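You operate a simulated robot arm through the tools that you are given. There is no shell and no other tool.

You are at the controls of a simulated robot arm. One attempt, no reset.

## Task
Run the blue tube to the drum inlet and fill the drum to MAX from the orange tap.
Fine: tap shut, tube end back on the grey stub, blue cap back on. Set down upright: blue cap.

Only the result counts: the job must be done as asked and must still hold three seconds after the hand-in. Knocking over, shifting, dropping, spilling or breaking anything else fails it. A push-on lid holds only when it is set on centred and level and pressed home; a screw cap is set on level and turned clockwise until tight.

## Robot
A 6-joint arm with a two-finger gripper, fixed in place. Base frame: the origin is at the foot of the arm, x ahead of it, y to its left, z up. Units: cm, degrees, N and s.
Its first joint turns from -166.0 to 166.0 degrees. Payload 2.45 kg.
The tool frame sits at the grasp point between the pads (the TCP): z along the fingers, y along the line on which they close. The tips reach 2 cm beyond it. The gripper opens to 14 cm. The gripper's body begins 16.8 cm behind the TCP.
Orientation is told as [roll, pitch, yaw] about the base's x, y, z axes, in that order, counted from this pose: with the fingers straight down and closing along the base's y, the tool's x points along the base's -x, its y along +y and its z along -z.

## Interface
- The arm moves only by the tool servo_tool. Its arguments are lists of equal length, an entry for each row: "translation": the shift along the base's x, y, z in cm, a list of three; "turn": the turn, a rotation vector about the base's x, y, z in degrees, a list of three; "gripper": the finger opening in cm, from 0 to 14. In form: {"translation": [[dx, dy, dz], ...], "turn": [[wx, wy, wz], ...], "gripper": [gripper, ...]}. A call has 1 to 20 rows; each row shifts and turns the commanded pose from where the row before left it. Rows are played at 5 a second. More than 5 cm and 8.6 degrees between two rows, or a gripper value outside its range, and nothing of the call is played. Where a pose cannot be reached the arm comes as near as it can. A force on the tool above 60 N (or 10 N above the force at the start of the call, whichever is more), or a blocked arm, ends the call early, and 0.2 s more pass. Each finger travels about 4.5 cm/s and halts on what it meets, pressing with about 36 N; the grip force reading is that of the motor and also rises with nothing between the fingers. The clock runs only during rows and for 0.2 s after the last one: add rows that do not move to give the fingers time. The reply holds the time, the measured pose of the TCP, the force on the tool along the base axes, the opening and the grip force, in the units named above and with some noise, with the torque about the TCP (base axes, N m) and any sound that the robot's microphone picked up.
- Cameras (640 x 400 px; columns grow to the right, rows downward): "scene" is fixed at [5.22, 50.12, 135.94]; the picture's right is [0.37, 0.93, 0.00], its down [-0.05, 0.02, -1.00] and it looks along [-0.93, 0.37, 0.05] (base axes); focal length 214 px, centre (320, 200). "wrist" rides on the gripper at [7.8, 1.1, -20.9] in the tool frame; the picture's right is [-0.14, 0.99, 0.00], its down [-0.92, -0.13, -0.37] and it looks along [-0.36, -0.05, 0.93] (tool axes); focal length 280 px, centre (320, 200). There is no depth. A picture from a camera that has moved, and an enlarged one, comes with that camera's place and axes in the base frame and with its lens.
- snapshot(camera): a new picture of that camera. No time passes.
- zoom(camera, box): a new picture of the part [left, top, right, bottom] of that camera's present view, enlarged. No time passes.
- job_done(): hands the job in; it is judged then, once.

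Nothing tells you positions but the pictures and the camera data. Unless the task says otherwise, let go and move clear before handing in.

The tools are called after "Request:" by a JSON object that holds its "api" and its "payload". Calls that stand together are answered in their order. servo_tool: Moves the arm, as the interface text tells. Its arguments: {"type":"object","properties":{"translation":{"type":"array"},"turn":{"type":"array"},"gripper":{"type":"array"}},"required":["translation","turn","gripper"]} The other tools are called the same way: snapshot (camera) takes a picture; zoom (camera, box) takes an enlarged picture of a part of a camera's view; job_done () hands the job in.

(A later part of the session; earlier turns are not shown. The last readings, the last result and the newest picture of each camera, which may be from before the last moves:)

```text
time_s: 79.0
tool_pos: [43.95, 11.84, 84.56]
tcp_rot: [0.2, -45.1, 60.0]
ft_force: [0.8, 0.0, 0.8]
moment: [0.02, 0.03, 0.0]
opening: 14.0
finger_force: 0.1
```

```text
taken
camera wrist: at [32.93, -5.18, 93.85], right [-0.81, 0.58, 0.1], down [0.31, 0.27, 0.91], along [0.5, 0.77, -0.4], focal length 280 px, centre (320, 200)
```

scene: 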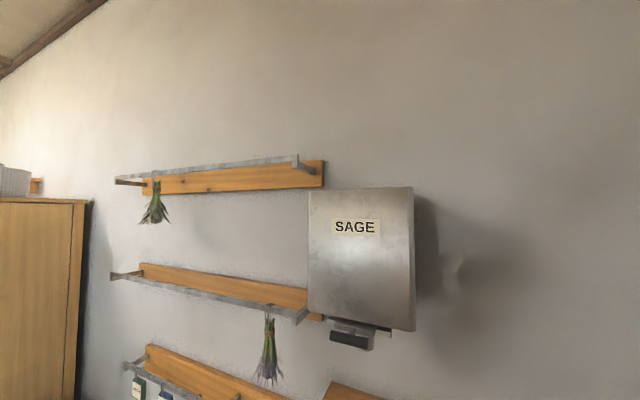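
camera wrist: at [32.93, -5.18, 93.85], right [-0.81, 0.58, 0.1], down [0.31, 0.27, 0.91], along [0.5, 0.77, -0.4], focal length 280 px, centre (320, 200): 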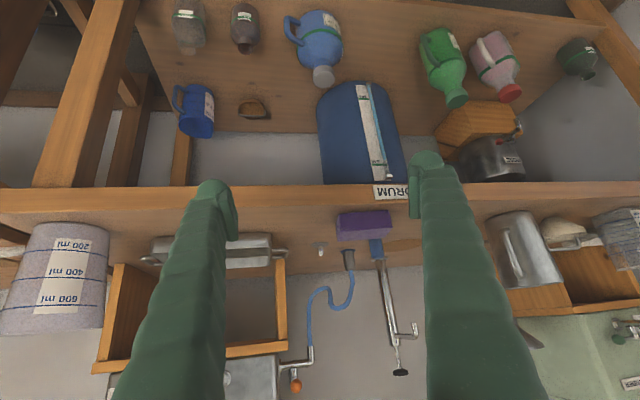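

Request:
{"api": "zoom", "payload": {"camera": "wrist", "box": [355, 135, 405, 190]}}

Request:
{"api": "zoom", "payload": {"camera": "wrist", "box": [340, 75, 410, 190]}}

Request:
{"api": "zoom", "payload": {"camera": "wrist", "box": [280, 220, 420, 320]}}

```text
7.27 times, centred on (380, 162) of wrist
camera zoom: at [32.93, -5.18, 93.85], right [-0.81, 0.58, 0.1], down [0.31, 0.27, 0.91], along [0.5, 0.77, -0.4], focal length 2039 px, centre (-116, 473)
```

zoom: 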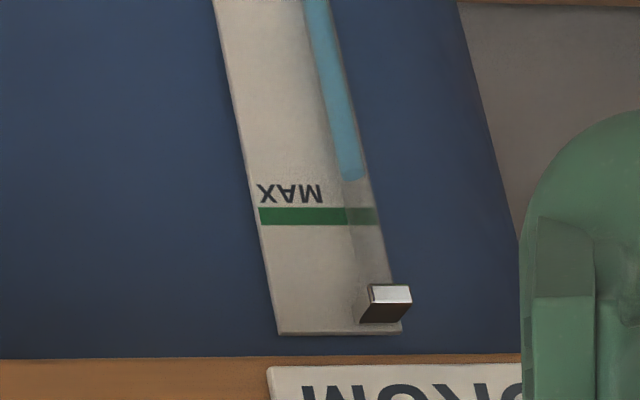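

```text
3.48 times, centred on (375, 132) of wrist
camera zoom: at [32.93, -5.18, 93.85], right [-0.81, 0.58, 0.1], down [0.31, 0.27, 0.91], along [0.5, 0.77, -0.4], focal length 975 px, centre (129, 435)
```

zoom: 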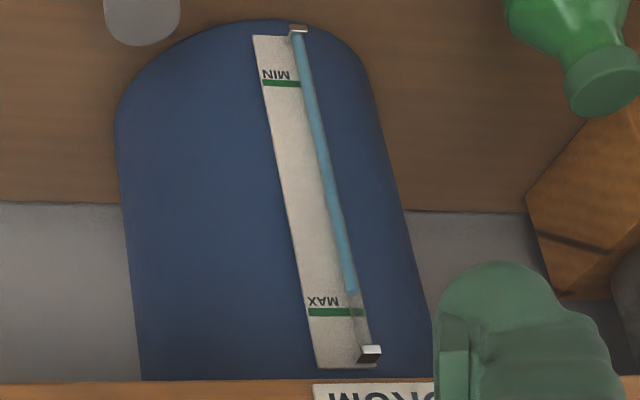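

```text
4.00 times, centred on (350, 270) of wrist
camera zoom: at [32.93, -5.18, 93.85], right [-0.81, 0.58, 0.1], down [0.31, 0.27, 0.91], along [0.5, 0.77, -0.4], focal length 1122 px, centre (200, -80)
```

zoom: 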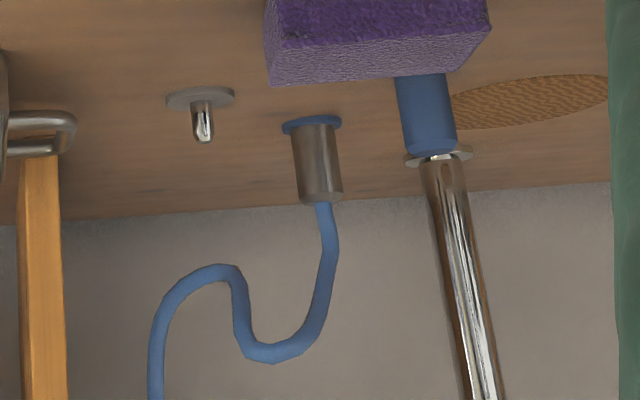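

The level hasn't visibly changed, so at ≤40° little or nothing flows. The tube on the inlet looks well seated. I'll go back up and open the tap further while listening.

Request:
{"api": "servo_tool", "payload": {"translation": [[0, 0, 5], [0, 0, 5], [0, 0, 5], [0, 0, 5], [0, 0, 5], [0, 0, 5], [0, 0, 0], [0, 0, 0], [0, 0, 0]], "turn": [[0, 0, 0], [0, 0, 0], [0, 0, 0], [0, 0, 0], [0, 0, 0], [0, 0, 0], [-6.5, 3.75, 0], [-6.5, 3.75, 0], [0, 0, 0]], "gripper": [14, 14, 14, 14, 14, 14, 14, 14, 14]}}

```text
time_s: 81.0
tool_pos: [44.06, 11.85, 114.67]
tcp_rot: [0.1, -29.9, 60.1]
ft_force: [0.9, -0.2, -0.3]
moment: [0.01, 0.01, -0.05]
opening: 14.02
finger_force: 0.0
```

Request:
{"api": "servo_tool", "payload": {"translation": [[2.9, 3.8, 0], [2.9, 3.8, 0], [2.9, 3.8, 0], [2.9, 3.8, 0], [2.9, 3.8, 0], [2.9, 3.8, 0], [2.9, 3.8, 0], [2.9, 3.8, 0], [2.9, 3.9, 0], [2, 0.2, -3.5], [1.2, 0.1, -2.1], [0, 0, 0]], "turn": [[0, 0, -6.67], [0, 0, -6.67], [0, 0, -6.67], [0, 0, -6.67], [0, 0, -6.67], [0, 0, -6.67], [0, 0, -6.67], [0, 0, -6.67], [0, 0, -6.67], [0, 0, 0], [0, 0, 0], [0, 0, 0]], "gripper": [14, 14, 12, 10, 8, 6, 5, 4, 3.4, 3.4, 3.4, 3.4]}}

Request:
{"api": "zoom", "payload": {"camera": "wrist", "box": [240, 120, 400, 240]}}

```text
time_s: 83.6
tool_pos: [73.46, 46.56, 108.87]
tcp_rot: [0.1, -30.0, 0.2]
ft_force: [0.1, -0.5, 0.0]
moment: [0.02, 0.01, -0.01]
opening: 3.39
finger_force: 0.0
```

```text
3.33 times, centred on (320, 180) of wrist
camera zoom: at [56.24, 47.56, 123.16], right [0.12, 0.99, 0.07], down [0.61, -0.13, 0.78], along [0.78, -0.05, -0.62], focal length 935 px, centre (320, 267)
```

zoom: 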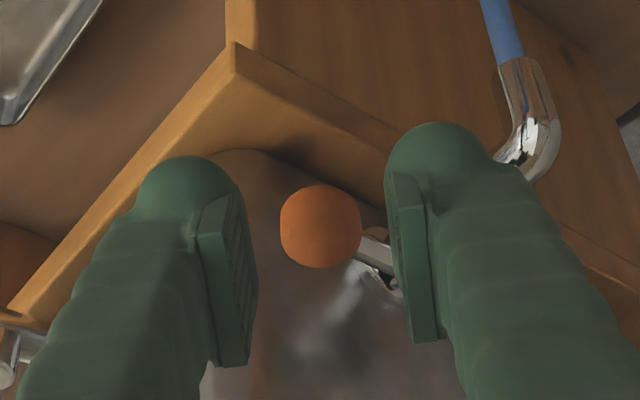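

Request:
{"api": "servo_tool", "payload": {"translation": [[1.1, -0.1, -2], [1.1, -0.1, -1.95], [0, 0, 0], [0, 0, 0], [-0.67, 0.82, 0], [-0.51, 0.92, 0], [-0.34, 1.0, 0], [-0.17, 1.04, 0], [0, 0, 0]], "turn": [[0, 0, 0], [0, 0, 0], [0, 0, 0], [0, 0, 0], [0, 0, 0], [0, 0, 0], [0, 0, 0], [0, 0, 0], [0, 0, 0]], "gripper": [3.4, 3.2, 2.8, 2.8, 2.8, 2.8, 2.8, 2.8, 2.8]}}

Request:
{"api": "zoom", "payload": {"camera": "wrist", "box": [240, 120, 400, 240]}}

```text
time_s: 85.6
tool_pos: [73.98, 49.87, 105.1]
tcp_rot: [0.1, -30.1, 0.0]
ft_force: [-0.2, 0.9, -0.9]
moment: [0.0, -0.01, 0.0]
opening: 2.78
finger_force: 0.1
```

```text
3.33 times, centred on (320, 180) of wrist
camera zoom: at [56.64, 51.19, 119.24], right [0.12, 0.99, 0.07], down [0.61, -0.13, 0.78], along [0.78, -0.05, -0.62], focal length 935 px, centre (320, 267)
```

zoom: 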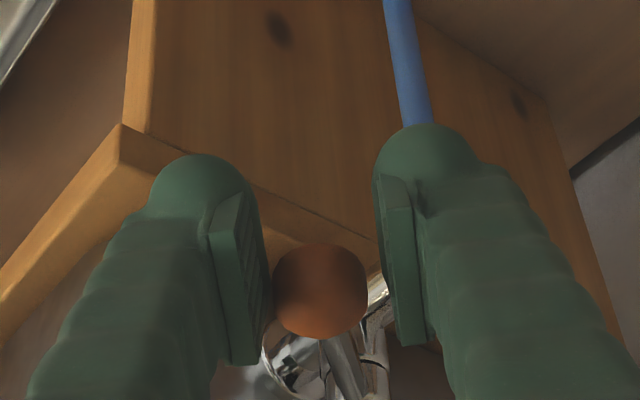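

Request:
{"api": "servo_tool", "payload": {"translation": [[0.01, 0.52, 0], [0.02, 0.53, 0], [0, 0, 0]], "turn": [[0, 0, 0], [0, 0, 0], [0, 0, 0]], "gripper": [2.8, 2.8, 2.8]}}

Request:
{"api": "servo_tool", "payload": {"translation": [[0.1, 0.52, 0], [0.1, 0.52, 0], [0, 0, 0]], "turn": [[0, 0, 0], [0, 0, 0], [0, 0, 0]], "gripper": [2.8, 2.8, 2.8]}}

Request:
{"api": "zoom", "payload": {"camera": "wrist", "box": [240, 120, 400, 240]}}

```text
time_s: 86.4
tool_pos: [73.89, 51.0, 104.98]
tcp_rot: [0.0, -30.1, 0.1]
ft_force: [-0.4, 0.6, 0.5]
moment: [0.02, 0.0, -0.01]
opening: 2.83
finger_force: 0.3
```

```text
time_s: 87.2
tool_pos: [74.1, 52.07, 105.01]
tcp_rot: [0.2, -30.0, 0.0]
ft_force: [0.0, -0.1, -0.2]
moment: [0.02, -0.01, 0.0]
opening: 2.81
finger_force: 0.1
```

```text
3.33 times, centred on (320, 180) of wrist
camera zoom: at [56.89, 53.28, 119.22], right [0.12, 0.99, 0.07], down [0.61, -0.13, 0.78], along [0.78, -0.05, -0.62], focal length 935 px, centre (320, 267)
```

zoom: 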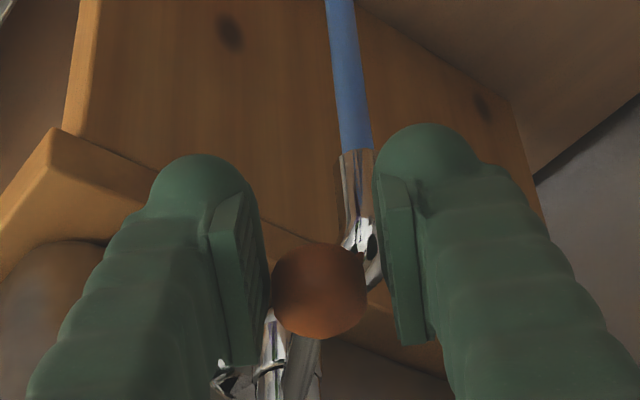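

Request:
{"api": "servo_tool", "payload": {"translation": [[0.38, 0.98, 0], [0.55, 0.91, 0], [0, 0, 0]], "turn": [[0, 0, 0], [0, 0, 0], [0, 0, 0]], "gripper": [2.8, 2.8, 2.8]}}

Request:
{"api": "zoom", "payload": {"camera": "wrist", "box": [240, 120, 400, 240]}}

```text
time_s: 88.0
tool_pos: [75.05, 53.96, 105.08]
tcp_rot: [0.0, -29.9, 0.1]
ft_force: [0.0, 0.7, -0.2]
moment: [-0.03, 0.0, 0.01]
opening: 2.8
finger_force: 0.1
```

```text
3.33 times, centred on (320, 180) of wrist
camera zoom: at [57.79, 55.17, 119.24], right [0.12, 0.99, 0.07], down [0.61, -0.13, 0.78], along [0.78, -0.05, -0.62], focal length 935 px, centre (320, 267)
```

zoom: 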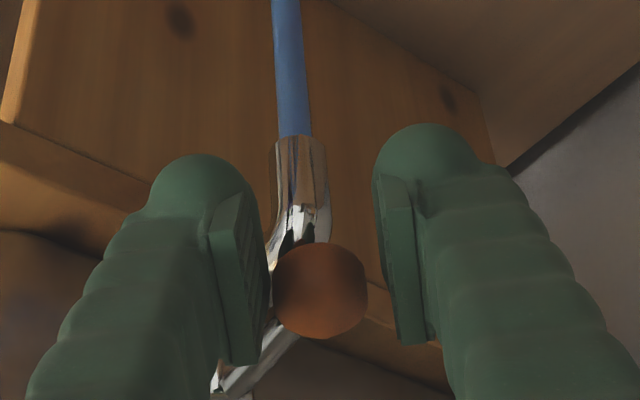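

The tap is about 78° open. I'll shut it right away and check how much the gauge rose, to calibrate the flow.

Request:
{"api": "servo_tool", "payload": {"translation": [[-0.55, -0.91, 0], [-0.38, -0.98, 0], [-0.2, -1.04, 0], [-0.03, -1.05, 0], [0.17, -1.04, 0], [0.34, -1.0, 0], [0.51, -0.92, 0], [0.67, -0.82, 0], [0.2, -0.25, 0], [0, 0, 0]], "turn": [[0, 0, 0], [0, 0, 0], [0, 0, 0], [0, 0, 0], [0, 0, 0], [0, 0, 0], [0, 0, 0], [0, 0, 0], [0, 0, 0], [0, 0, 0]], "gripper": [2.8, 2.8, 2.8, 2.8, 2.8, 2.8, 2.8, 2.8, 2.8, 2.8]}}

Request:
{"api": "zoom", "payload": {"camera": "wrist", "box": [240, 120, 400, 240]}}

```text
time_s: 90.2
tool_pos: [75.74, 45.85, 105.08]
tcp_rot: [0.1, -30.1, 0.1]
ft_force: [-0.8, 0.9, 1.0]
moment: [0.03, -0.03, 0.06]
opening: 2.9
finger_force: 0.9
```

```text
3.33 times, centred on (320, 180) of wrist
camera zoom: at [58.51, 47.15, 119.27], right [0.12, 0.99, 0.07], down [0.61, -0.13, 0.78], along [0.78, -0.05, -0.62], focal length 935 px, centre (320, 267)
```

zoom: 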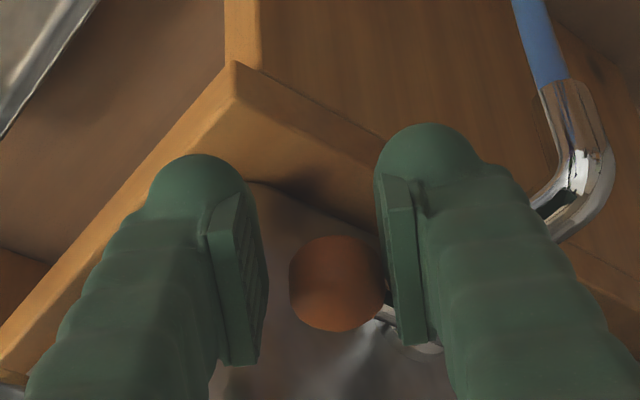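

Shut again. Now to the gauge.

Request:
{"api": "servo_tool", "payload": {"translation": [[-1.2, 0.2, 2.1], [-2.4, 0, 4.1], [-2, 0, 3.5], [-2.9, -3.8, 0], [-2.9, -3.8, 0], [-2.9, -3.8, 0], [-2.9, -3.8, 0], [-2.9, -3.8, 0], [-2.9, -3.8, 0], [-2.9, -3.8, 0], [-2.9, -3.8, 0], [-2.9, -3.8, 0], [0, 0, 0]], "turn": [[0, 0, 0], [0, 0, 0], [0, 0, 0], [0, 0, 6.67], [0, 0, 6.67], [0, 0, 6.67], [0, 0, 6.67], [0, 0, 6.67], [0, 0, 6.67], [0, 0, 6.67], [0, 0, 6.67], [0, 0, 6.67], [0, 0, 0]], "gripper": [3.4, 3.6, 3.6, 6, 8, 10, 12, 14, 14, 14, 14, 14, 14]}}

Request:
{"api": "servo_tool", "payload": {"translation": [[0, 0, 0], [0, 0, 0], [0, 0, -5], [0, 0, -5], [0, 0, -5], [0, 0, -5], [0, 0, -5], [0, 0, -5], [0, 0, 0]], "turn": [[6.5, -3.75, 0], [6.5, -3.75, 0], [0, 0, 0], [0, 0, 0], [0, 0, 0], [0, 0, 0], [0, 0, 0], [0, 0, 0], [0, 0, 0]], "gripper": [14, 14, 14, 14, 14, 14, 14, 14, 14]}}

Request:
{"api": "zoom", "payload": {"camera": "wrist", "box": [355, 135, 405, 190]}}

```text
time_s: 93.0
tool_pos: [44.02, 11.95, 114.79]
tcp_rot: [0.1, -30.0, 60.1]
ft_force: [-0.3, 0.0, -0.1]
moment: [0.03, 0.0, 0.02]
opening: 14.04
finger_force: 0.1
```

```text
time_s: 95.0
tool_pos: [44.07, 11.88, 84.74]
tcp_rot: [0.1, -45.1, 60.1]
ft_force: [-0.1, 0.3, -0.9]
moment: [-0.02, 0.02, -0.02]
opening: 14.02
finger_force: 0.1
```

```text
7.27 times, centred on (380, 162) of wrist
camera zoom: at [33.02, -5.07, 94.0], right [-0.81, 0.58, 0.1], down [0.31, 0.27, 0.91], along [0.5, 0.77, -0.4], focal length 2039 px, centre (-116, 473)
```

zoom: 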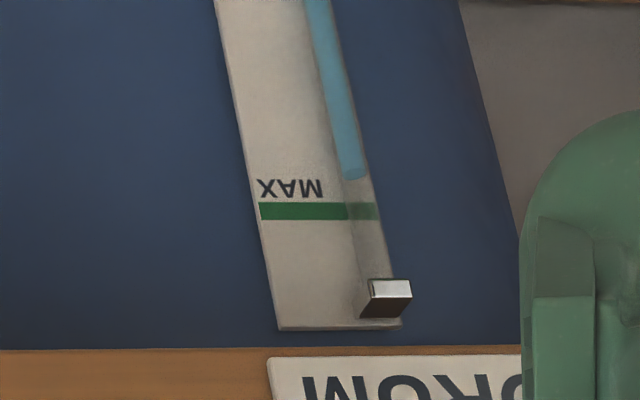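

The gap to MAX shrank only slightly, so the flow is slow (roughly half a minute at full opening). I'll open the tap fully, leave it running, and watch the gauge.

Request:
{"api": "servo_tool", "payload": {"translation": [[0, 0, 5], [0, 0, 5], [0, 0, 5], [0, 0, 5], [0, 0, 5], [0, 0, 5], [0, 0, 0], [0, 0, 0], [0, 0, 0]], "turn": [[0, 0, 0], [0, 0, 0], [0, 0, 0], [0, 0, 0], [0, 0, 0], [0, 0, 0], [-6.5, 3.75, 0], [-6.5, 3.75, 0], [0, 0, 0]], "gripper": [14, 14, 14, 14, 14, 14, 14, 14, 14]}}

Request:
{"api": "servo_tool", "payload": {"translation": [[2.9, 3.8, 0], [2.9, 3.8, 0], [2.9, 3.8, 0], [2.9, 3.8, 0], [2.9, 3.8, 0], [2.9, 3.8, 0], [2.9, 3.8, 0], [2.9, 3.8, 0], [2.9, 3.9, 0], [2, 0.2, -3.5], [1.2, 0.1, -2.1], [0, 0, 0]], "turn": [[0, 0, -6.67], [0, 0, -6.67], [0, 0, -6.67], [0, 0, -6.67], [0, 0, -6.67], [0, 0, -6.67], [0, 0, -6.67], [0, 0, -6.67], [0, 0, -6.67], [0, 0, 0], [0, 0, 0], [0, 0, 0]], "gripper": [14, 14, 12, 10, 8, 6, 5, 4, 3.4, 3.4, 3.4, 3.4]}}

Request:
{"api": "zoom", "payload": {"camera": "wrist", "box": [240, 120, 400, 240]}}

```text
time_s: 97.0
tool_pos: [44.11, 11.96, 114.85]
tcp_rot: [0.1, -29.9, 60.0]
ft_force: [-0.2, 0.4, -0.1]
moment: [0.0, -0.01, 0.0]
opening: 13.99
finger_force: 0.0
```

```text
time_s: 99.6
tool_pos: [73.43, 46.7, 109.24]
tcp_rot: [0.1, -30.0, 0.2]
ft_force: [0.6, 0.0, -0.1]
moment: [0.02, -0.01, -0.01]
opening: 3.42
finger_force: 0.1
```

```text
3.33 times, centred on (320, 180) of wrist
camera zoom: at [56.2, 47.8, 123.41], right [0.12, 0.99, 0.07], down [0.61, -0.13, 0.78], along [0.78, -0.05, -0.62], focal length 935 px, centre (320, 267)
```

zoom: 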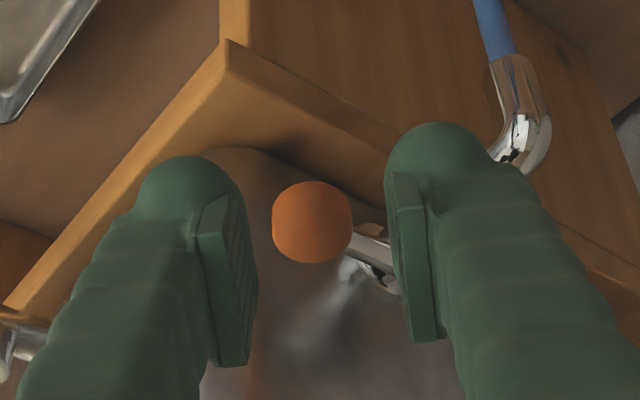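

Request:
{"api": "servo_tool", "payload": {"translation": [[1.1, -0.15, -2.05], [1.1, -0.15, -2.1], [0, 0, 0], [0, 0, 0], [-0.67, 0.82, 0], [-0.51, 0.92, 0], [-0.34, 1.0, 0], [-0.17, 1.04, 0], [0.03, 1.05, 0], [0.2, 1.04, 0], [0.38, 0.98, 0], [0.55, 0.91, 0], [0.69, 0.79, 0], [0, 0, 0]], "turn": [[0, 0, 0], [0, 0, 0], [0, 0, 0], [0, 0, 0], [0, 0, 0], [0, 0, 0], [0, 0, 0], [0, 0, 0], [0, 0, 0], [0, 0, 0], [0, 0, 0], [0, 0, 0], [0, 0, 0], [0, 0, 0]], "gripper": [3.4, 3.2, 2.8, 2.8, 2.8, 2.8, 2.8, 2.8, 2.8, 2.8, 2.8, 2.8, 2.8, 2.8]}}

Request:
{"api": "zoom", "payload": {"camera": "wrist", "box": [240, 120, 400, 240]}}

```text
time_s: 102.6
tool_pos: [75.8, 54.86, 105.11]
tcp_rot: [0.0, -30.0, -0.1]
ft_force: [-0.7, -4.0, -0.3]
moment: [-0.01, 0.03, -0.09]
opening: 3.06
finger_force: 1.8
```

```text
3.33 times, centred on (320, 180) of wrist
camera zoom: at [58.51, 56.0, 119.25], right [0.12, 0.99, 0.07], down [0.61, -0.13, 0.78], along [0.78, -0.05, -0.62], focal length 935 px, centre (320, 267)
```

zoom: 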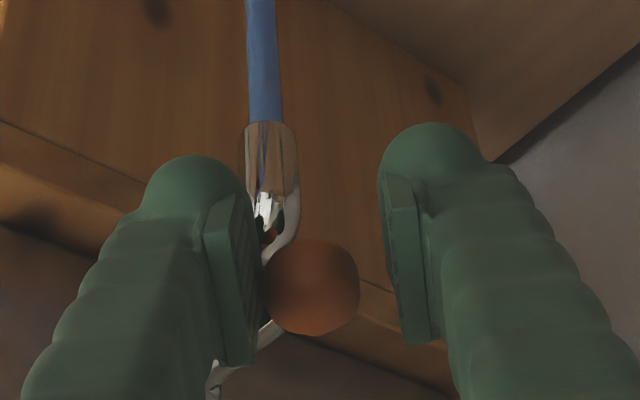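

Fully open at the stop. Now straight to the gauge to watch it fill.

Request:
{"api": "servo_tool", "payload": {"translation": [[-1.2, -0.1, 2.1], [-2.4, 0, 4.1], [-2, 0, 3.5], [-2.38, -3.9, 0], [-2.38, -3.9, 0], [-2.38, -3.9, 0], [-2.38, -3.9, 0], [-2.38, -3.9, 0], [-2.38, -3.9, 0], [-2.38, -3.9, 0], [-2.38, -3.9, 0], [-2.38, -3.9, 0], [-2.38, -3.9, 0], [-2.38, -3.85, 0], [0, 0, 0]], "turn": [[0, 0, 0], [0, 0, 0], [0, 0, 0], [0, 0, 5.45], [0, 0, 5.45], [0, 0, 5.45], [0, 0, 5.45], [0, 0, 5.45], [0, 0, 5.45], [0, 0, 5.45], [0, 0, 5.45], [0, 0, 5.45], [0, 0, 5.45], [0, 0, 5.5], [0, 0, 0]], "gripper": [3.4, 3.6, 3.6, 6, 8, 10, 12, 14, 14, 14, 14, 14, 14, 14, 14]}}

Request:
{"api": "servo_tool", "payload": {"translation": [[0, 0, 0], [0, 0, 0], [0, 0, -5], [0, 0, -5], [0, 0, -5], [0, 0, -5], [0, 0, -5], [0, 0, -5], [0, 0, 0]], "turn": [[6.5, -3.75, 0], [6.5, -3.75, 0], [0, 0, 0], [0, 0, 0], [0, 0, 0], [0, 0, 0], [0, 0, 0], [0, 0, 0], [0, 0, 0]], "gripper": [14, 14, 14, 14, 14, 14, 14, 14, 14]}}

Request:
{"api": "zoom", "payload": {"camera": "wrist", "box": [355, 135, 405, 190]}}

```text
time_s: 105.8
tool_pos: [43.92, 11.92, 114.78]
tcp_rot: [0.2, -30.0, 60.1]
ft_force: [-0.5, -0.2, 0.6]
moment: [0.0, 0.05, 0.0]
opening: 14.01
finger_force: 0.0
```

```text
time_s: 107.8
tool_pos: [43.92, 11.84, 84.68]
tcp_rot: [0.1, -45.1, 60.1]
ft_force: [-0.3, 0.6, 0.4]
moment: [0.01, -0.01, 0.01]
opening: 14.01
finger_force: 0.0
```

```text
7.27 times, centred on (380, 162) of wrist
camera zoom: at [32.92, -5.12, 93.85], right [-0.81, 0.58, 0.1], down [0.31, 0.27, 0.91], along [0.5, 0.77, -0.4], focal length 2039 px, centre (-116, 473)
```

zoom: 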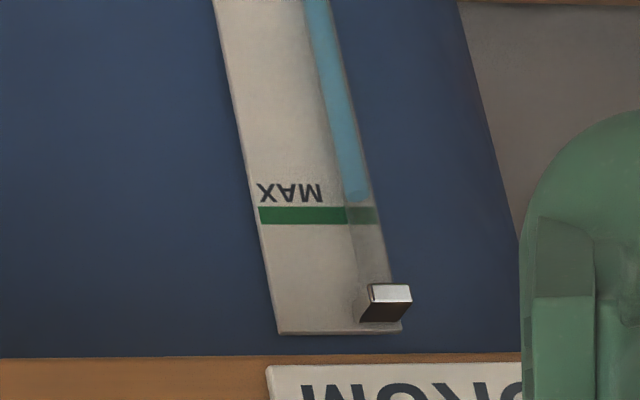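

The level is climbing about 3 px/s with some 15 px left — that matches my return time, so I head back immediately to shut the tap.

Request:
{"api": "servo_tool", "payload": {"translation": [[0, 0, 5], [0, 0, 5], [0, 0, 5], [0, 0, 5], [0, 0, 5], [0, 0, 5], [2.38, 3.9, 0], [2.38, 3.9, 0], [2.38, 3.9, 0], [2.38, 3.9, 0], [2.38, 3.9, 0], [2.38, 3.9, 0], [2.38, 3.9, 0], [2.38, 3.9, 0], [2.38, 3.9, 0], [2.38, 3.9, 0], [2.4, 3.9, 0], [2, 0, -3.5], [1.2, -0.2, -2.1]], "turn": [[0, 0, 0], [0, 0, 0], [-3.25, 1.875, 0], [-3.25, 1.875, 0], [-3.25, 1.875, 0], [-3.25, 1.875, 0], [0, 0, -5.45], [0, 0, -5.45], [0, 0, -5.45], [0, 0, -5.45], [0, 0, -5.45], [0, 0, -5.45], [0, 0, -5.45], [0, 0, -5.45], [0, 0, -5.45], [0, 0, -5.45], [0, 0, -5.5], [0, 0, 0], [0, 0, 0]], "gripper": [14, 14, 14, 14, 14, 14, 14, 14, 12, 10, 8, 6, 5, 4, 3.6, 3.6, 3.6, 3.6, 3.6]}}

Request:
{"api": "zoom", "payload": {"camera": "wrist", "box": [240, 120, 400, 240]}}

```text
time_s: 111.8
tool_pos: [73.4, 54.56, 108.97]
tcp_rot: [0.1, -30.0, 0.1]
ft_force: [0.6, -0.1, -0.9]
moment: [0.03, -0.03, 0.02]
opening: 3.62
finger_force: 0.2
```

```text
3.33 times, centred on (320, 180) of wrist
camera zoom: at [56.1, 55.8, 123.2], right [0.12, 0.99, 0.07], down [0.61, -0.13, 0.78], along [0.78, -0.05, -0.62], focal length 935 px, centre (320, 267)
```

zoom: 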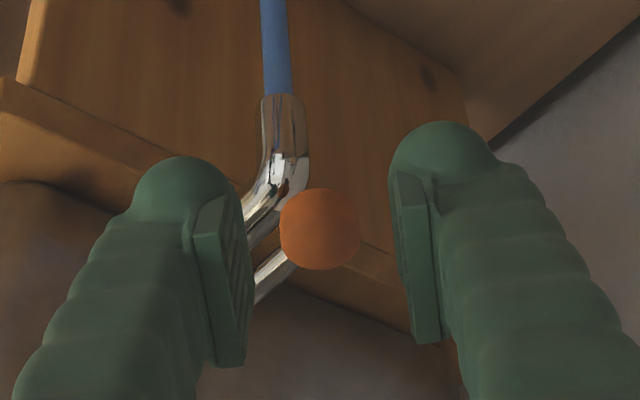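

Centred over the ball; now descend and swing it shut.

Request:
{"api": "servo_tool", "payload": {"translation": [[1.0, 0, -2], [1.0, 0, -1.95], [-0.69, -0.79, 0], [-0.55, -0.91, 0], [-0.38, -0.98, 0], [-0.2, -1.04, 0], [-0.03, -1.05, 0], [0.17, -1.04, 0], [0.34, -1.0, 0], [0.61, -0.92, 0], [0.77, -0.82, 0], [0.25, -0.25, 0], [0, 0, 0]], "turn": [[0, 0, 0], [0, 0, 0], [0, 0, 0], [0, 0, 0], [0, 0, 0], [0, 0, 0], [0, 0, 0], [0, 0, 0], [0, 0, 0], [0, 0, 0], [0, 0, 0], [0, 0, 0], [0, 0, 0]], "gripper": [3.4, 3.2, 2.8, 2.8, 2.8, 2.8, 2.8, 2.8, 2.8, 2.8, 2.8, 2.8, 2.8]}}

Request:
{"api": "zoom", "payload": {"camera": "wrist", "box": [240, 120, 400, 240]}}

```text
time_s: 114.6
tool_pos: [75.68, 45.81, 105.18]
tcp_rot: [0.1, -29.9, 0.2]
ft_force: [-2.4, 5.4, 0.6]
moment: [0.0, 0.02, 0.11]
opening: 3.12
finger_force: 2.7
```

```text
3.33 times, centred on (320, 180) of wrist
camera zoom: at [58.38, 47.0, 119.35], right [0.12, 0.99, 0.07], down [0.61, -0.13, 0.78], along [0.78, -0.05, -0.62], focal length 935 px, centre (320, 267)
```

zoom: 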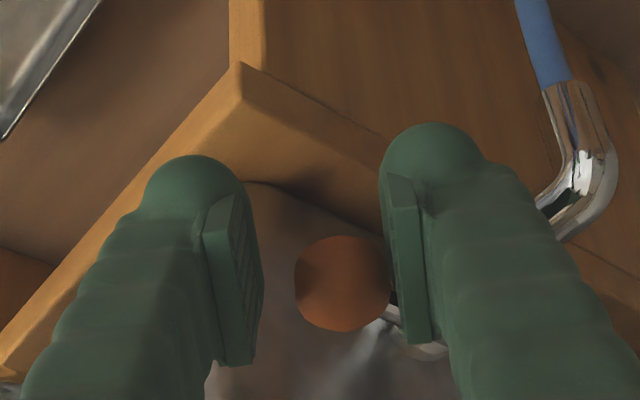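

The tap is against its shut stop. Now I back off and read the gauge.

Request:
{"api": "servo_tool", "payload": {"translation": [[0, 0.3, 0], [-1.2, 0.1, 2.1], [-2.4, 0, 4.1], [-2, 0, 3.5], [-2.9, -3.8, 0], [-2.9, -3.8, 0], [-2.9, -3.8, 0], [-2.9, -3.8, 0], [-2.9, -3.8, 0], [-2.9, -3.8, 0], [-2.9, -3.8, 0], [-2.9, -3.8, 0], [-2.9, -3.8, 0], [0, 0, 0]], "turn": [[0, 0, 0], [0, 0, 0], [0, 0, 0], [0, 0, 0], [0, 0, 6.67], [0, 0, 6.67], [0, 0, 6.67], [0, 0, 6.67], [0, 0, 6.67], [0, 0, 6.67], [0, 0, 6.67], [0, 0, 6.67], [0, 0, 6.67], [0, 0, 0]], "gripper": [3.4, 3.6, 3.6, 3.6, 6, 8, 10, 12, 14, 14, 14, 14, 14, 14]}}

Request:
{"api": "servo_tool", "payload": {"translation": [[0, 0, 0], [0, 0, 0], [0, 0, -5], [0, 0, -5], [0, 0, -5], [0, 0, -5], [0, 0, -5], [0, 0, -5], [0, 0, 0]], "turn": [[6.5, -3.75, 0], [6.5, -3.75, 0], [0, 0, 0], [0, 0, 0], [0, 0, 0], [0, 0, 0], [0, 0, 0], [0, 0, 0], [0, 0, 0]], "gripper": [14, 14, 14, 14, 14, 14, 14, 14, 14]}}

Request:
{"api": "zoom", "payload": {"camera": "wrist", "box": [355, 135, 405, 190]}}

Request:
{"api": "zoom", "payload": {"camera": "wrist", "box": [370, 150, 392, 172]}}

```text
time_s: 117.6
tool_pos: [43.72, 11.93, 114.93]
tcp_rot: [0.2, -30.0, 60.1]
ft_force: [0.2, -0.2, -0.8]
moment: [0.01, 0.04, 0.0]
opening: 14.03
finger_force: 0.1
```

```text
time_s: 119.6
tool_pos: [43.94, 11.94, 84.98]
tcp_rot: [0.2, -45.0, 60.2]
ft_force: [-0.2, -1.3, 0.4]
moment: [-0.03, 0.0, 0.02]
opening: 13.99
finger_force: 0.0
```

```text
7.27 times, centred on (380, 162) of wrist
camera zoom: at [32.94, -4.96, 94.19], right [-0.81, 0.58, 0.1], down [0.31, 0.27, 0.91], along [0.5, 0.77, -0.4], focal length 2039 px, centre (-116, 473)
```

zoom: 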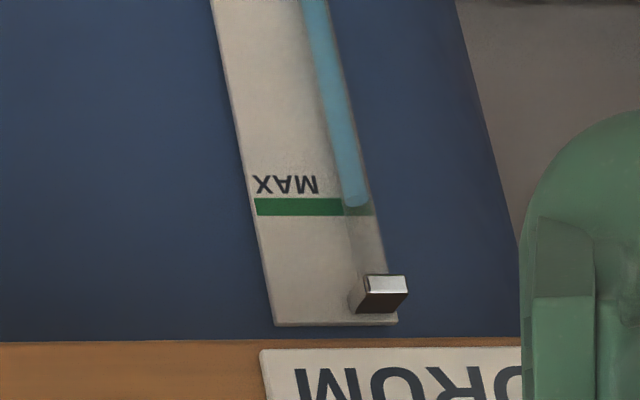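

```text
16.00 times, centred on (381, 161) of wrist
camera zoom: at [32.94, -4.96, 94.19], right [-0.81, 0.58, 0.1], down [0.31, 0.27, 0.91], along [0.5, 0.77, -0.4], focal length 4486 px, centre (-656, 824)
```

zoom: 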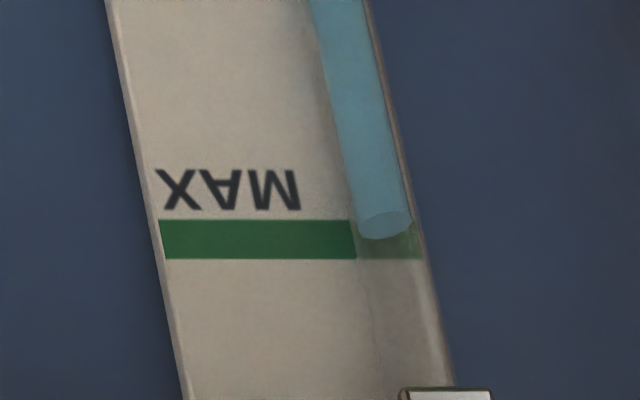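

The tube's water surface now sits about at the MAX line allowing for parallax from looking down. I'll lower the view a little to confirm at a shallower angle.

Request:
{"api": "servo_tool", "payload": {"translation": [[0, 0, -4], [0, 0, -4], [0, 0, -4], [0, 0, 0]], "turn": [[0, 0, 0], [0, 0, 0], [0, 0, 0], [0, 0, 0]], "gripper": [14, 14, 14, 14]}}

Request:
{"api": "snapshot", "payload": {"camera": "wrist"}}

```text
time_s: 120.6
tool_pos: [43.88, 12.06, 72.86]
tcp_rot: [0.1, -45.0, 60.1]
ft_force: [0.2, 0.7, 0.5]
moment: [0.0, 0.04, 0.01]
opening: 14.02
finger_force: 0.1
```

```text
taken
camera wrist: at [32.89, -4.92, 82.1], right [-0.81, 0.58, 0.1], down [0.31, 0.27, 0.91], along [0.5, 0.77, -0.4], focal length 280 px, centre (320, 200)
```

wrist: 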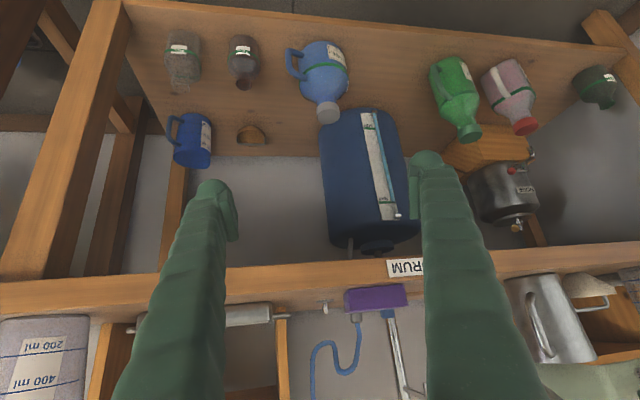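

Request:
{"api": "zoom", "payload": {"camera": "wrist", "box": [378, 188, 406, 216]}}

```text
14.29 times, centred on (392, 202) of wrist
camera zoom: at [32.89, -4.92, 82.1], right [-0.81, 0.58, 0.1], down [0.31, 0.27, 0.91], along [0.5, 0.77, -0.4], focal length 4006 px, centre (-709, 171)
```

zoom: 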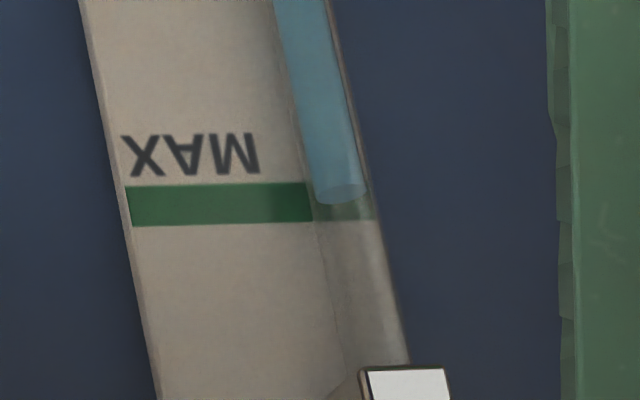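

At the shallower angle the water surface is right on the MAX line. Filling is done; now I go back up to return the tube to the stub.

Request:
{"api": "servo_tool", "payload": {"translation": [[0, 0, 4], [0, 0, 4], [0, 0, 4], [0, 0, 5], [0, 0, 5], [0, 0, 5], [0, 0, 5], [0, 0, 5], [0, 0, 5], [0, 0, 0]], "turn": [[0, 0, 0], [0, 0, 0], [0, 0, 0], [0, 0, 0], [0, 0, 0], [0, 0, 0], [0, 0, 0], [0, 0, 0], [0, 0, 0], [0, 0, 0]], "gripper": [14, 14, 14, 14, 14, 14, 14, 14, 14, 14]}}

```text
time_s: 122.8
tool_pos: [43.89, 11.97, 114.86]
tcp_rot: [0.1, -45.1, 60.0]
ft_force: [0.1, -0.8, -0.4]
moment: [-0.01, -0.02, -0.02]
opening: 14.0
finger_force: 0.0
```

Request:
{"api": "servo_tool", "payload": {"translation": [[0, 0, 0], [0, 0, 0], [0, 0, 0], [0, 0, 0], [0, 0, 0], [0, 0, 0], [0, 0, 0]], "turn": [[-6.5, 3.75, 0], [-6.5, 3.75, 0], [-6.5, 3.75, 0], [-6.5, 3.75, 0], [-6.5, 3.75, 0], [-6.5, 3.75, 0], [0, 0, 0]], "gripper": [14, 12, 10, 8, 6, 5, 5]}}

Request:
{"api": "servo_tool", "payload": {"translation": [[1.51, 2.97, 0], [1.51, 2.97, 0], [1.51, 2.97, 0], [1.51, 2.97, 0], [1.51, 2.97, 0], [1.51, 2.97, 0], [1.51, 2.97, 0], [1.51, 2.97, 0], [1.51, 2.97, 0], [1.51, 2.97, 0], [1.51, 2.97, 0], [1.51, 2.97, 0], [1.51, 2.97, 0], [1.51, 2.97, 0], [1.5, 3.0, 0], [0, 0, 0]], "turn": [[0, 0, -8], [0, 0, -8], [0, 0, -8], [0, 0, -8], [0, 0, -8], [0, 0, -8], [0, 0, -8], [0, 0, -8], [0, 0, -8], [0, 0, -8], [0, 0, -8], [0, 0, -8], [0, 0, -8], [0, 0, -8], [0, 0, -8], [0, 0, 0]], "gripper": [5, 5, 5, 5, 5, 5, 5, 5, 5, 5, 5, 5, 5, 5, 5, 5]}}

Request:
{"api": "snapshot", "payload": {"camera": "wrist"}}

```text
time_s: 124.4
tool_pos: [43.9, 11.99, 114.96]
tcp_rot: [0.1, 0.1, 60.1]
ft_force: [0.7, -0.1, 0.4]
moment: [-0.02, -0.01, 0.0]
opening: 5.01
finger_force: 0.0
```

```text
time_s: 127.8
tool_pos: [66.67, 56.5, 114.95]
tcp_rot: [0.0, -0.1, -60.1]
ft_force: [0.2, -0.2, -0.1]
moment: [0.0, -0.01, 0.0]
opening: 4.98
finger_force: 0.2
```

```text
taken
camera wrist: at [63.55, 63.98, 135.77], right [0.93, 0.38, 0.0], down [0.35, -0.86, 0.37], along [0.14, -0.34, -0.93], focal length 280 px, centre (320, 200)
```

wrist: 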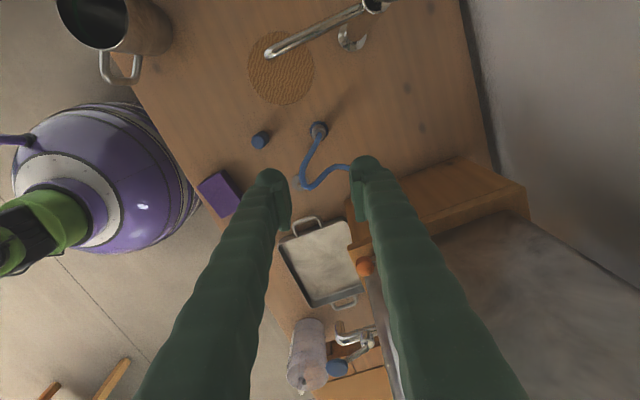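

Request:
{"api": "servo_tool", "payload": {"translation": [[-0.15, 0, -4], [0, 0, -5], [0, 0, -5], [0, 0, -5], [0, 0, -5], [0, 0, 0]], "turn": [[0, 0, 0], [0, 0, 0], [0, 0, 0], [0, 0, 0], [0, 0, 0], [0, 0, 0]], "gripper": [5, 5, 5, 5, 5, 5]}}

Request:
{"api": "zoom", "payload": {"camera": "wrist", "box": [220, 100, 420, 280]}}

```text
time_s: 129.2
tool_pos: [66.59, 56.67, 90.75]
tcp_rot: [0.0, 0.0, -59.9]
ft_force: [0.0, 0.2, 0.7]
moment: [-0.04, -0.01, 0.0]
opening: 4.99
finger_force: 0.1
```

```text
2.22 times, centred on (320, 190) of wrist
camera zoom: at [63.49, 64.05, 111.68], right [0.93, 0.38, 0.0], down [0.35, -0.86, 0.37], along [0.14, -0.34, -0.93], focal length 623 px, centre (320, 222)
```

zoom: 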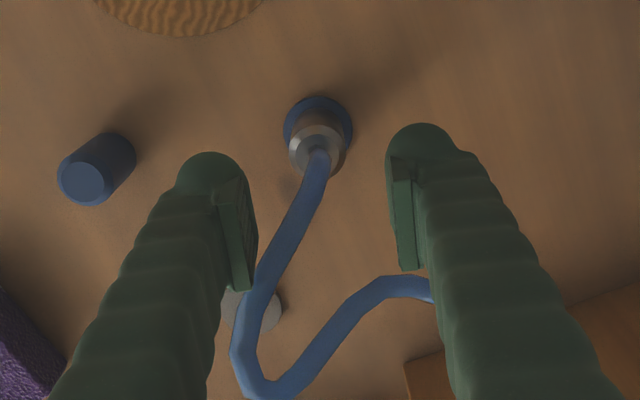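

Request:
{"api": "servo_tool", "payload": {"translation": [[-0.1, -0.1, -3], [0, 0, -3], [0, 0, -2.5], [0, 0, -1.2], [0, 0, 0]], "turn": [[0, 0, 0], [0, 0, 0], [0, 0, 0], [0, 0, 0], [0, 0, 0]], "gripper": [5, 5, 5, 5, 5]}}

Request:
{"api": "zoom", "payload": {"camera": "wrist", "box": [220, 100, 420, 280]}}

```text
time_s: 130.4
tool_pos: [66.4, 56.51, 81.23]
tcp_rot: [0.0, 0.0, -59.9]
ft_force: [0.9, 0.2, 0.7]
moment: [0.03, -0.03, 0.01]
opening: 4.99
finger_force: 0.1
```

```text
2.22 times, centred on (320, 190) of wrist
camera zoom: at [63.37, 63.82, 102.06], right [0.93, 0.38, 0.0], down [0.35, -0.86, 0.37], along [0.14, -0.34, -0.93], focal length 623 px, centre (320, 222)
```

zoom: 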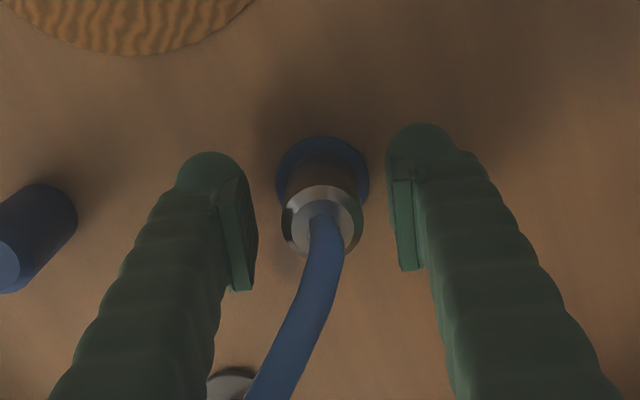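

Request:
{"api": "servo_tool", "payload": {"translation": [[0, 0, -0.1], [0, 0, 0], [0, 0, 0], [0, 0, 0], [0, 0, 0], [0, 0, 0]], "turn": [[0, 0, 0], [0, 0, 0], [0, 0, 0], [0, 0, 0], [0, 0, 0], [0, 0, 0]], "gripper": [4, 3, 2, 1.5, 1.5, 1.5]}}

Request:
{"api": "servo_tool", "payload": {"translation": [[0, 0, 0.4], [0, 0, 0.6], [0, 0, 1], [0, 0, 2], [0, 0, 2], [0, 0, 2], [0, 0, 0]], "turn": [[0, 0, 0], [0, 0, 0], [0, 0, 0], [0, 0, 0], [0, 0, 0], [0, 0, 0], [0, 0, 0]], "gripper": [1.5, 1.5, 1.5, 1.5, 1.5, 1.5, 1.5]}}

Request:
{"api": "snapshot", "payload": {"camera": "wrist"}}

```text
time_s: 131.8
tool_pos: [66.4, 56.38, 81.07]
tcp_rot: [0.2, 0.0, -59.9]
ft_force: [-0.3, -0.1, 0.0]
moment: [-0.02, -0.02, 0.02]
opening: 2.55
finger_force: 36.3
```

```text
time_s: 133.4
tool_pos: [66.4, 56.45, 88.95]
tcp_rot: [0.0, 0.1, -60.0]
ft_force: [0.1, -0.3, -1.2]
moment: [-0.01, 0.01, -0.02]
opening: 2.56
finger_force: 36.7
```

```text
taken
camera wrist: at [63.29, 63.86, 110.01], right [0.93, 0.38, 0.0], down [0.35, -0.86, 0.37], along [0.14, -0.34, -0.93], focal length 280 px, centre (320, 200)
```

wrist: 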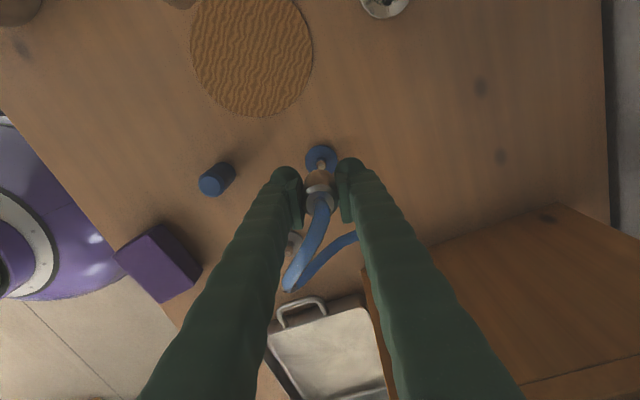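

Tube end lifted off the inlet. Now I carry it back over the grey stub, turning the hand back to yaw 45°.

Request:
{"api": "servo_tool", "payload": {"translation": [[0.02, -0.89, 0], [0.02, -0.89, 0], [0.02, -0.89, 0], [0.02, -0.89, 0], [0.02, -0.89, 0], [0.02, -0.89, 0], [0.02, -0.89, 0], [0.02, -0.89, 0], [0.02, -0.89, 0], [0.02, -0.89, 0], [0.02, -0.89, 0], [0.02, -0.89, 0], [0.03, -0.89, 0], [0, 0, 0]], "turn": [[0, 0, 8.08], [0, 0, 8.08], [0, 0, 8.08], [0, 0, 8.08], [0, 0, 8.08], [0, 0, 8.08], [0, 0, 8.08], [0, 0, 8.08], [0, 0, 8.08], [0, 0, 8.08], [0, 0, 8.08], [0, 0, 8.08], [0, 0, 8.04], [0, 0, 0]], "gripper": [1.5, 1.5, 1.5, 1.5, 1.5, 1.5, 1.5, 1.5, 1.5, 1.5, 1.5, 1.5, 1.5, 1.5]}}

Request:
{"api": "snapshot", "payload": {"camera": "wrist"}}

Request:
{"api": "zoom", "payload": {"camera": "wrist", "box": [260, 110, 380, 230]}}

```text
time_s: 136.4
tool_pos: [66.58, 44.86, 89.12]
tcp_rot: [0.2, 0.0, 45.2]
ft_force: [1.1, 0.3, -1.0]
moment: [0.0, 0.0, 0.0]
opening: 2.57
finger_force: 35.9
```

```text
taken
camera wrist: at [60.36, 40.22, 109.99], right [-0.61, 0.8, 0.0], down [0.74, 0.56, 0.37], along [0.29, 0.22, -0.93], focal length 280 px, centre (320, 200)
```

wrist: 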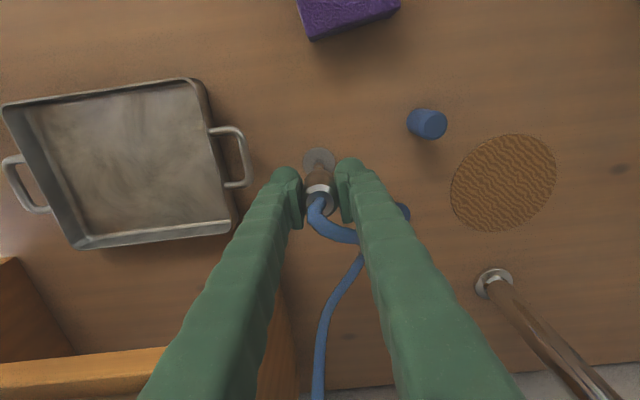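

```text
3.33 times, centred on (320, 170) of wrist
camera zoom: at [60.36, 40.22, 109.99], right [-0.61, 0.8, 0.0], down [0.74, 0.56, 0.37], along [0.29, 0.22, -0.93], focal length 935 px, centre (320, 300)
```

zoom: 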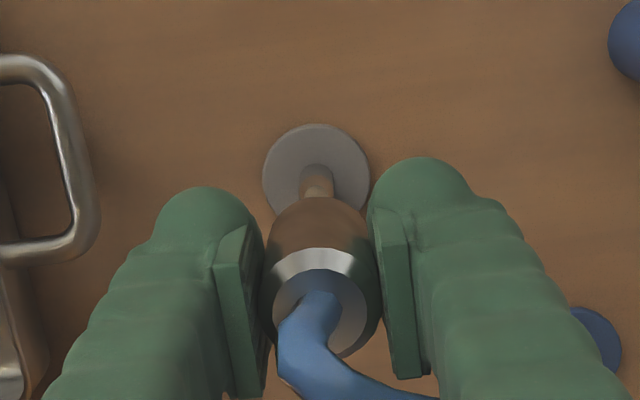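

The stub pin is nearly below the sleeve; I'll apply a 0.15 cm correction and descend gently.

Request:
{"api": "servo_tool", "payload": {"translation": [[0.15, 0.06, -2], [0, 0, -2], [0, 0, -1], [0, 0, 0]], "turn": [[0, 0, 0], [0, 0, 0], [0, 0, 0], [0, 0, 0]], "gripper": [1.5, 1.5, 1.5, 1.5]}}

Request:
{"api": "zoom", "payload": {"camera": "wrist", "box": [260, 110, 380, 230]}}

```text
time_s: 137.4
tool_pos: [66.81, 44.95, 84.07]
tcp_rot: [0.1, 0.0, 45.1]
ft_force: [-0.2, -0.2, 0.1]
moment: [0.01, 0.0, 0.0]
opening: 2.55
finger_force: 35.9
```

```text
3.33 times, centred on (320, 170) of wrist
camera zoom: at [60.52, 40.3, 104.98], right [-0.6, 0.8, 0.0], down [0.74, 0.56, 0.37], along [0.29, 0.22, -0.93], focal length 935 px, centre (320, 300)
```

zoom: 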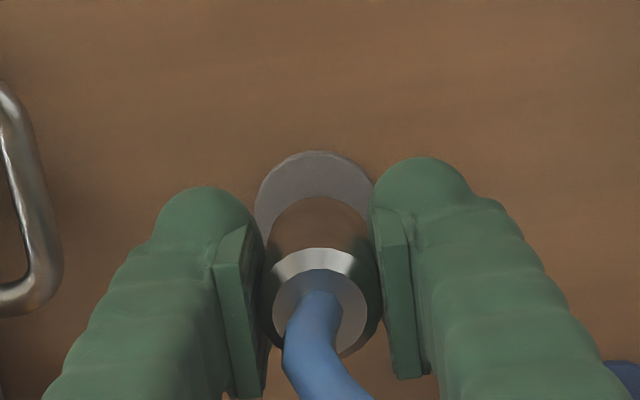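

Request:
{"api": "servo_tool", "payload": {"translation": [[0, 0, -0.7], [0, 0, -0.7], [0, 0, -0.6], [0, 0, 0]], "turn": [[0, 0, 0], [0, 0, 0], [0, 0, 0], [0, 0, 0]], "gripper": [1.5, 1.5, 1.5, 1.5]}}

Request:
{"api": "servo_tool", "payload": {"translation": [[0, 0, -0.4], [0, 0, -0.3], [0, 0, 0]], "turn": [[0, 0, 0], [0, 0, 0], [0, 0, 0]], "gripper": [1.5, 1.5, 1.5]}}

```text
time_s: 138.4
tool_pos: [66.81, 44.89, 82.04]
tcp_rot: [0.3, 0.0, 45.1]
ft_force: [0.1, 0.6, -1.1]
moment: [-0.02, 0.03, 0.0]
opening: 2.54
finger_force: 36.5
```

```text
time_s: 139.2
tool_pos: [66.9, 44.97, 81.33]
tcp_rot: [0.2, 0.1, 45.1]
ft_force: [-0.1, -0.1, -0.6]
moment: [0.02, -0.02, -0.01]
opening: 2.55
finger_force: 36.1
```

Request:
{"api": "servo_tool", "payload": {"translation": [[0, 0, -0.2], [0, 0, -0.15], [0, 0, 0]], "turn": [[0, 0, 0], [0, 0, 0], [0, 0, 0]], "gripper": [1.5, 1.5, 1.5]}}

Request:
{"api": "servo_tool", "payload": {"translation": [[0, 0, -0.15], [0, 0, 0]], "turn": [[0, 0, 0], [0, 0, 0]], "gripper": [1.5, 1.5]}}

```text
time_s: 140.0
tool_pos: [66.8, 44.82, 81.08]
tcp_rot: [0.0, 0.0, 45.1]
ft_force: [0.5, 0.6, 6.3]
moment: [-0.04, -0.09, 0.03]
opening: 2.56
finger_force: 36.0
```

```text
time_s: 140.6
tool_pos: [66.75, 44.88, 80.95]
tcp_rot: [0.1, -0.1, 45.1]
ft_force: [10.3, 3.6, 31.6]
moment: [0.08, -0.13, -0.01]
opening: 2.56
finger_force: 35.9
```

Seated at the same height as originally, pressed with 32 N. I'll ease off, open and check before lifting.

Request:
{"api": "servo_tool", "payload": {"translation": [[0, 0, 0.15], [0, 0, 0], [0, 0, 0], [0, 0, 0], [0, 0, 0]], "turn": [[0, 0, 0], [0, 0, 0], [0, 0, 0], [0, 0, 0], [0, 0, 0]], "gripper": [1.5, 3, 5, 5, 5]}}

Request:
{"api": "snapshot", "payload": {"camera": "wrist"}}

```text
time_s: 141.8
tool_pos: [66.71, 44.94, 80.91]
tcp_rot: [0.2, 0.0, 45.1]
ft_force: [0.1, -1.3, -0.9]
moment: [-0.01, -0.02, -0.01]
opening: 5.0
finger_force: 0.1
```

```text
taken
camera wrist: at [60.5, 40.25, 101.9], right [-0.6, 0.8, 0.0], down [0.74, 0.56, 0.37], along [0.29, 0.22, -0.93], focal length 280 px, centre (320, 200)
```

wrist: 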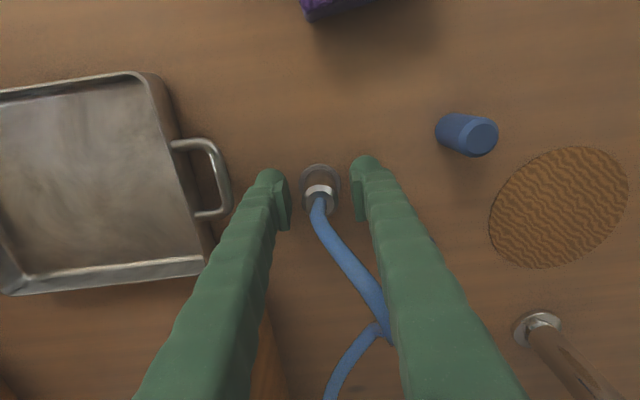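

Back to the original arrangement. I lift straight up and check the tube end.

Request:
{"api": "servo_tool", "payload": {"translation": [[0, 0, 2], [0, 0, 4], [0, 0, 5], [0, 0, 3], [0, 0, 0]], "turn": [[0, 0, 0], [0, 0, 0], [0, 0, 0], [0, 0, 0], [0, 0, 0]], "gripper": [5, 5, 5, 5, 5]}}

Request:
{"api": "zoom", "payload": {"camera": "wrist", "box": [220, 100, 420, 260]}}

Request:
{"api": "snapshot", "payload": {"camera": "wrist"}}

```text
time_s: 143.0
tool_pos: [66.86, 44.94, 94.97]
tcp_rot: [0.2, 0.0, 45.1]
ft_force: [-0.2, 0.4, -0.3]
moment: [0.01, 0.02, 0.0]
opening: 4.98
finger_force: 0.0
```

```text
2.50 times, centred on (320, 180) of wrist
camera zoom: at [60.62, 40.34, 115.88], right [-0.6, 0.8, 0.0], down [0.74, 0.56, 0.37], along [0.29, 0.22, -0.93], focal length 701 px, centre (320, 250)
```

zoom: 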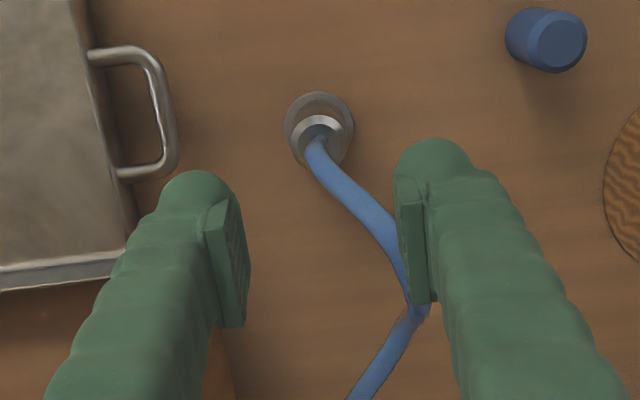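

```text
taken
camera wrist: at [60.62, 40.34, 115.88], right [-0.6, 0.8, 0.0], down [0.74, 0.56, 0.37], along [0.29, 0.22, -0.93], focal length 280 px, centre (320, 200)
```

wrist: 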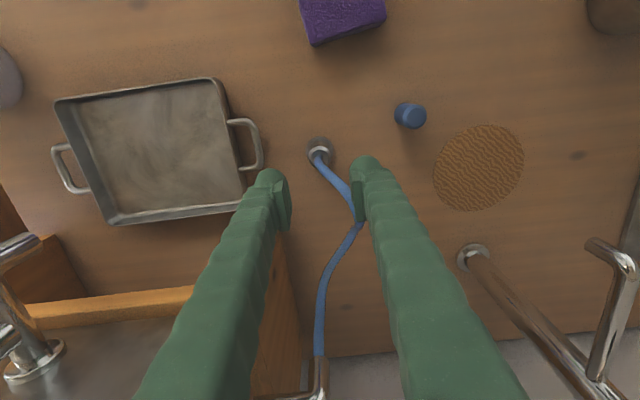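

The tube end is back on the stub. Now I return for the blue cap.

Request:
{"api": "servo_tool", "payload": {"translation": [[-1.28, 0.72, 0], [-1.28, 0.72, 0], [-1.28, 0.72, 0], [-1.28, 0.72, 0], [-1.28, 0.72, 0], [-1.28, 0.72, 0], [-1.28, 0.72, 0], [-1.35, 0.74, 0], [0, 0, -4], [0, 0, -3], [0, 0, 0]], "turn": [[0, 0, -8.1], [0, 0, -8.1], [0, 0, -8.1], [0, 0, -8.1], [0, 0, -8.1], [0, 0, -8.1], [0, 0, -8.1], [0, 0, -8.4], [0, 0, 0], [0, 0, 0], [0, 0, 0]], "gripper": [6, 6, 6, 6, 6, 6, 6, 6, 6, 6, 6]}}

Request:
{"api": "zoom", "payload": {"camera": "wrist", "box": [220, 100, 420, 260]}}

```text
time_s: 145.4
tool_pos: [56.53, 50.73, 87.9]
tcp_rot: [0.2, 0.0, -20.1]
ft_force: [0.9, -0.1, -0.4]
moment: [0.0, -0.04, 0.0]
opening: 6.01
finger_force: 0.0
```

```text
2.50 times, centred on (320, 180) of wrist
camera zoom: at [49.46, 54.5, 108.93], right [0.47, 0.88, 0.0], down [0.82, -0.44, 0.37], along [0.33, -0.17, -0.93], focal length 701 px, centre (320, 250)
```

zoom: 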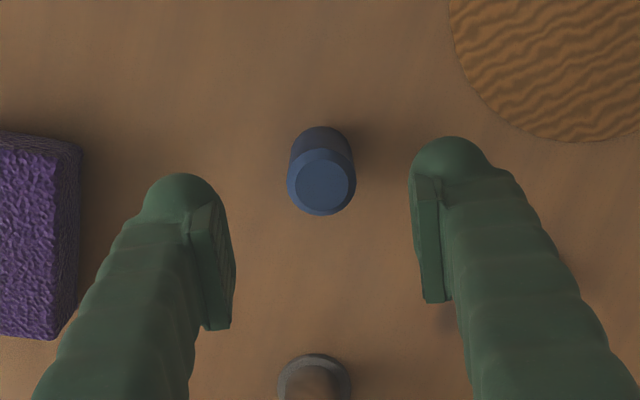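

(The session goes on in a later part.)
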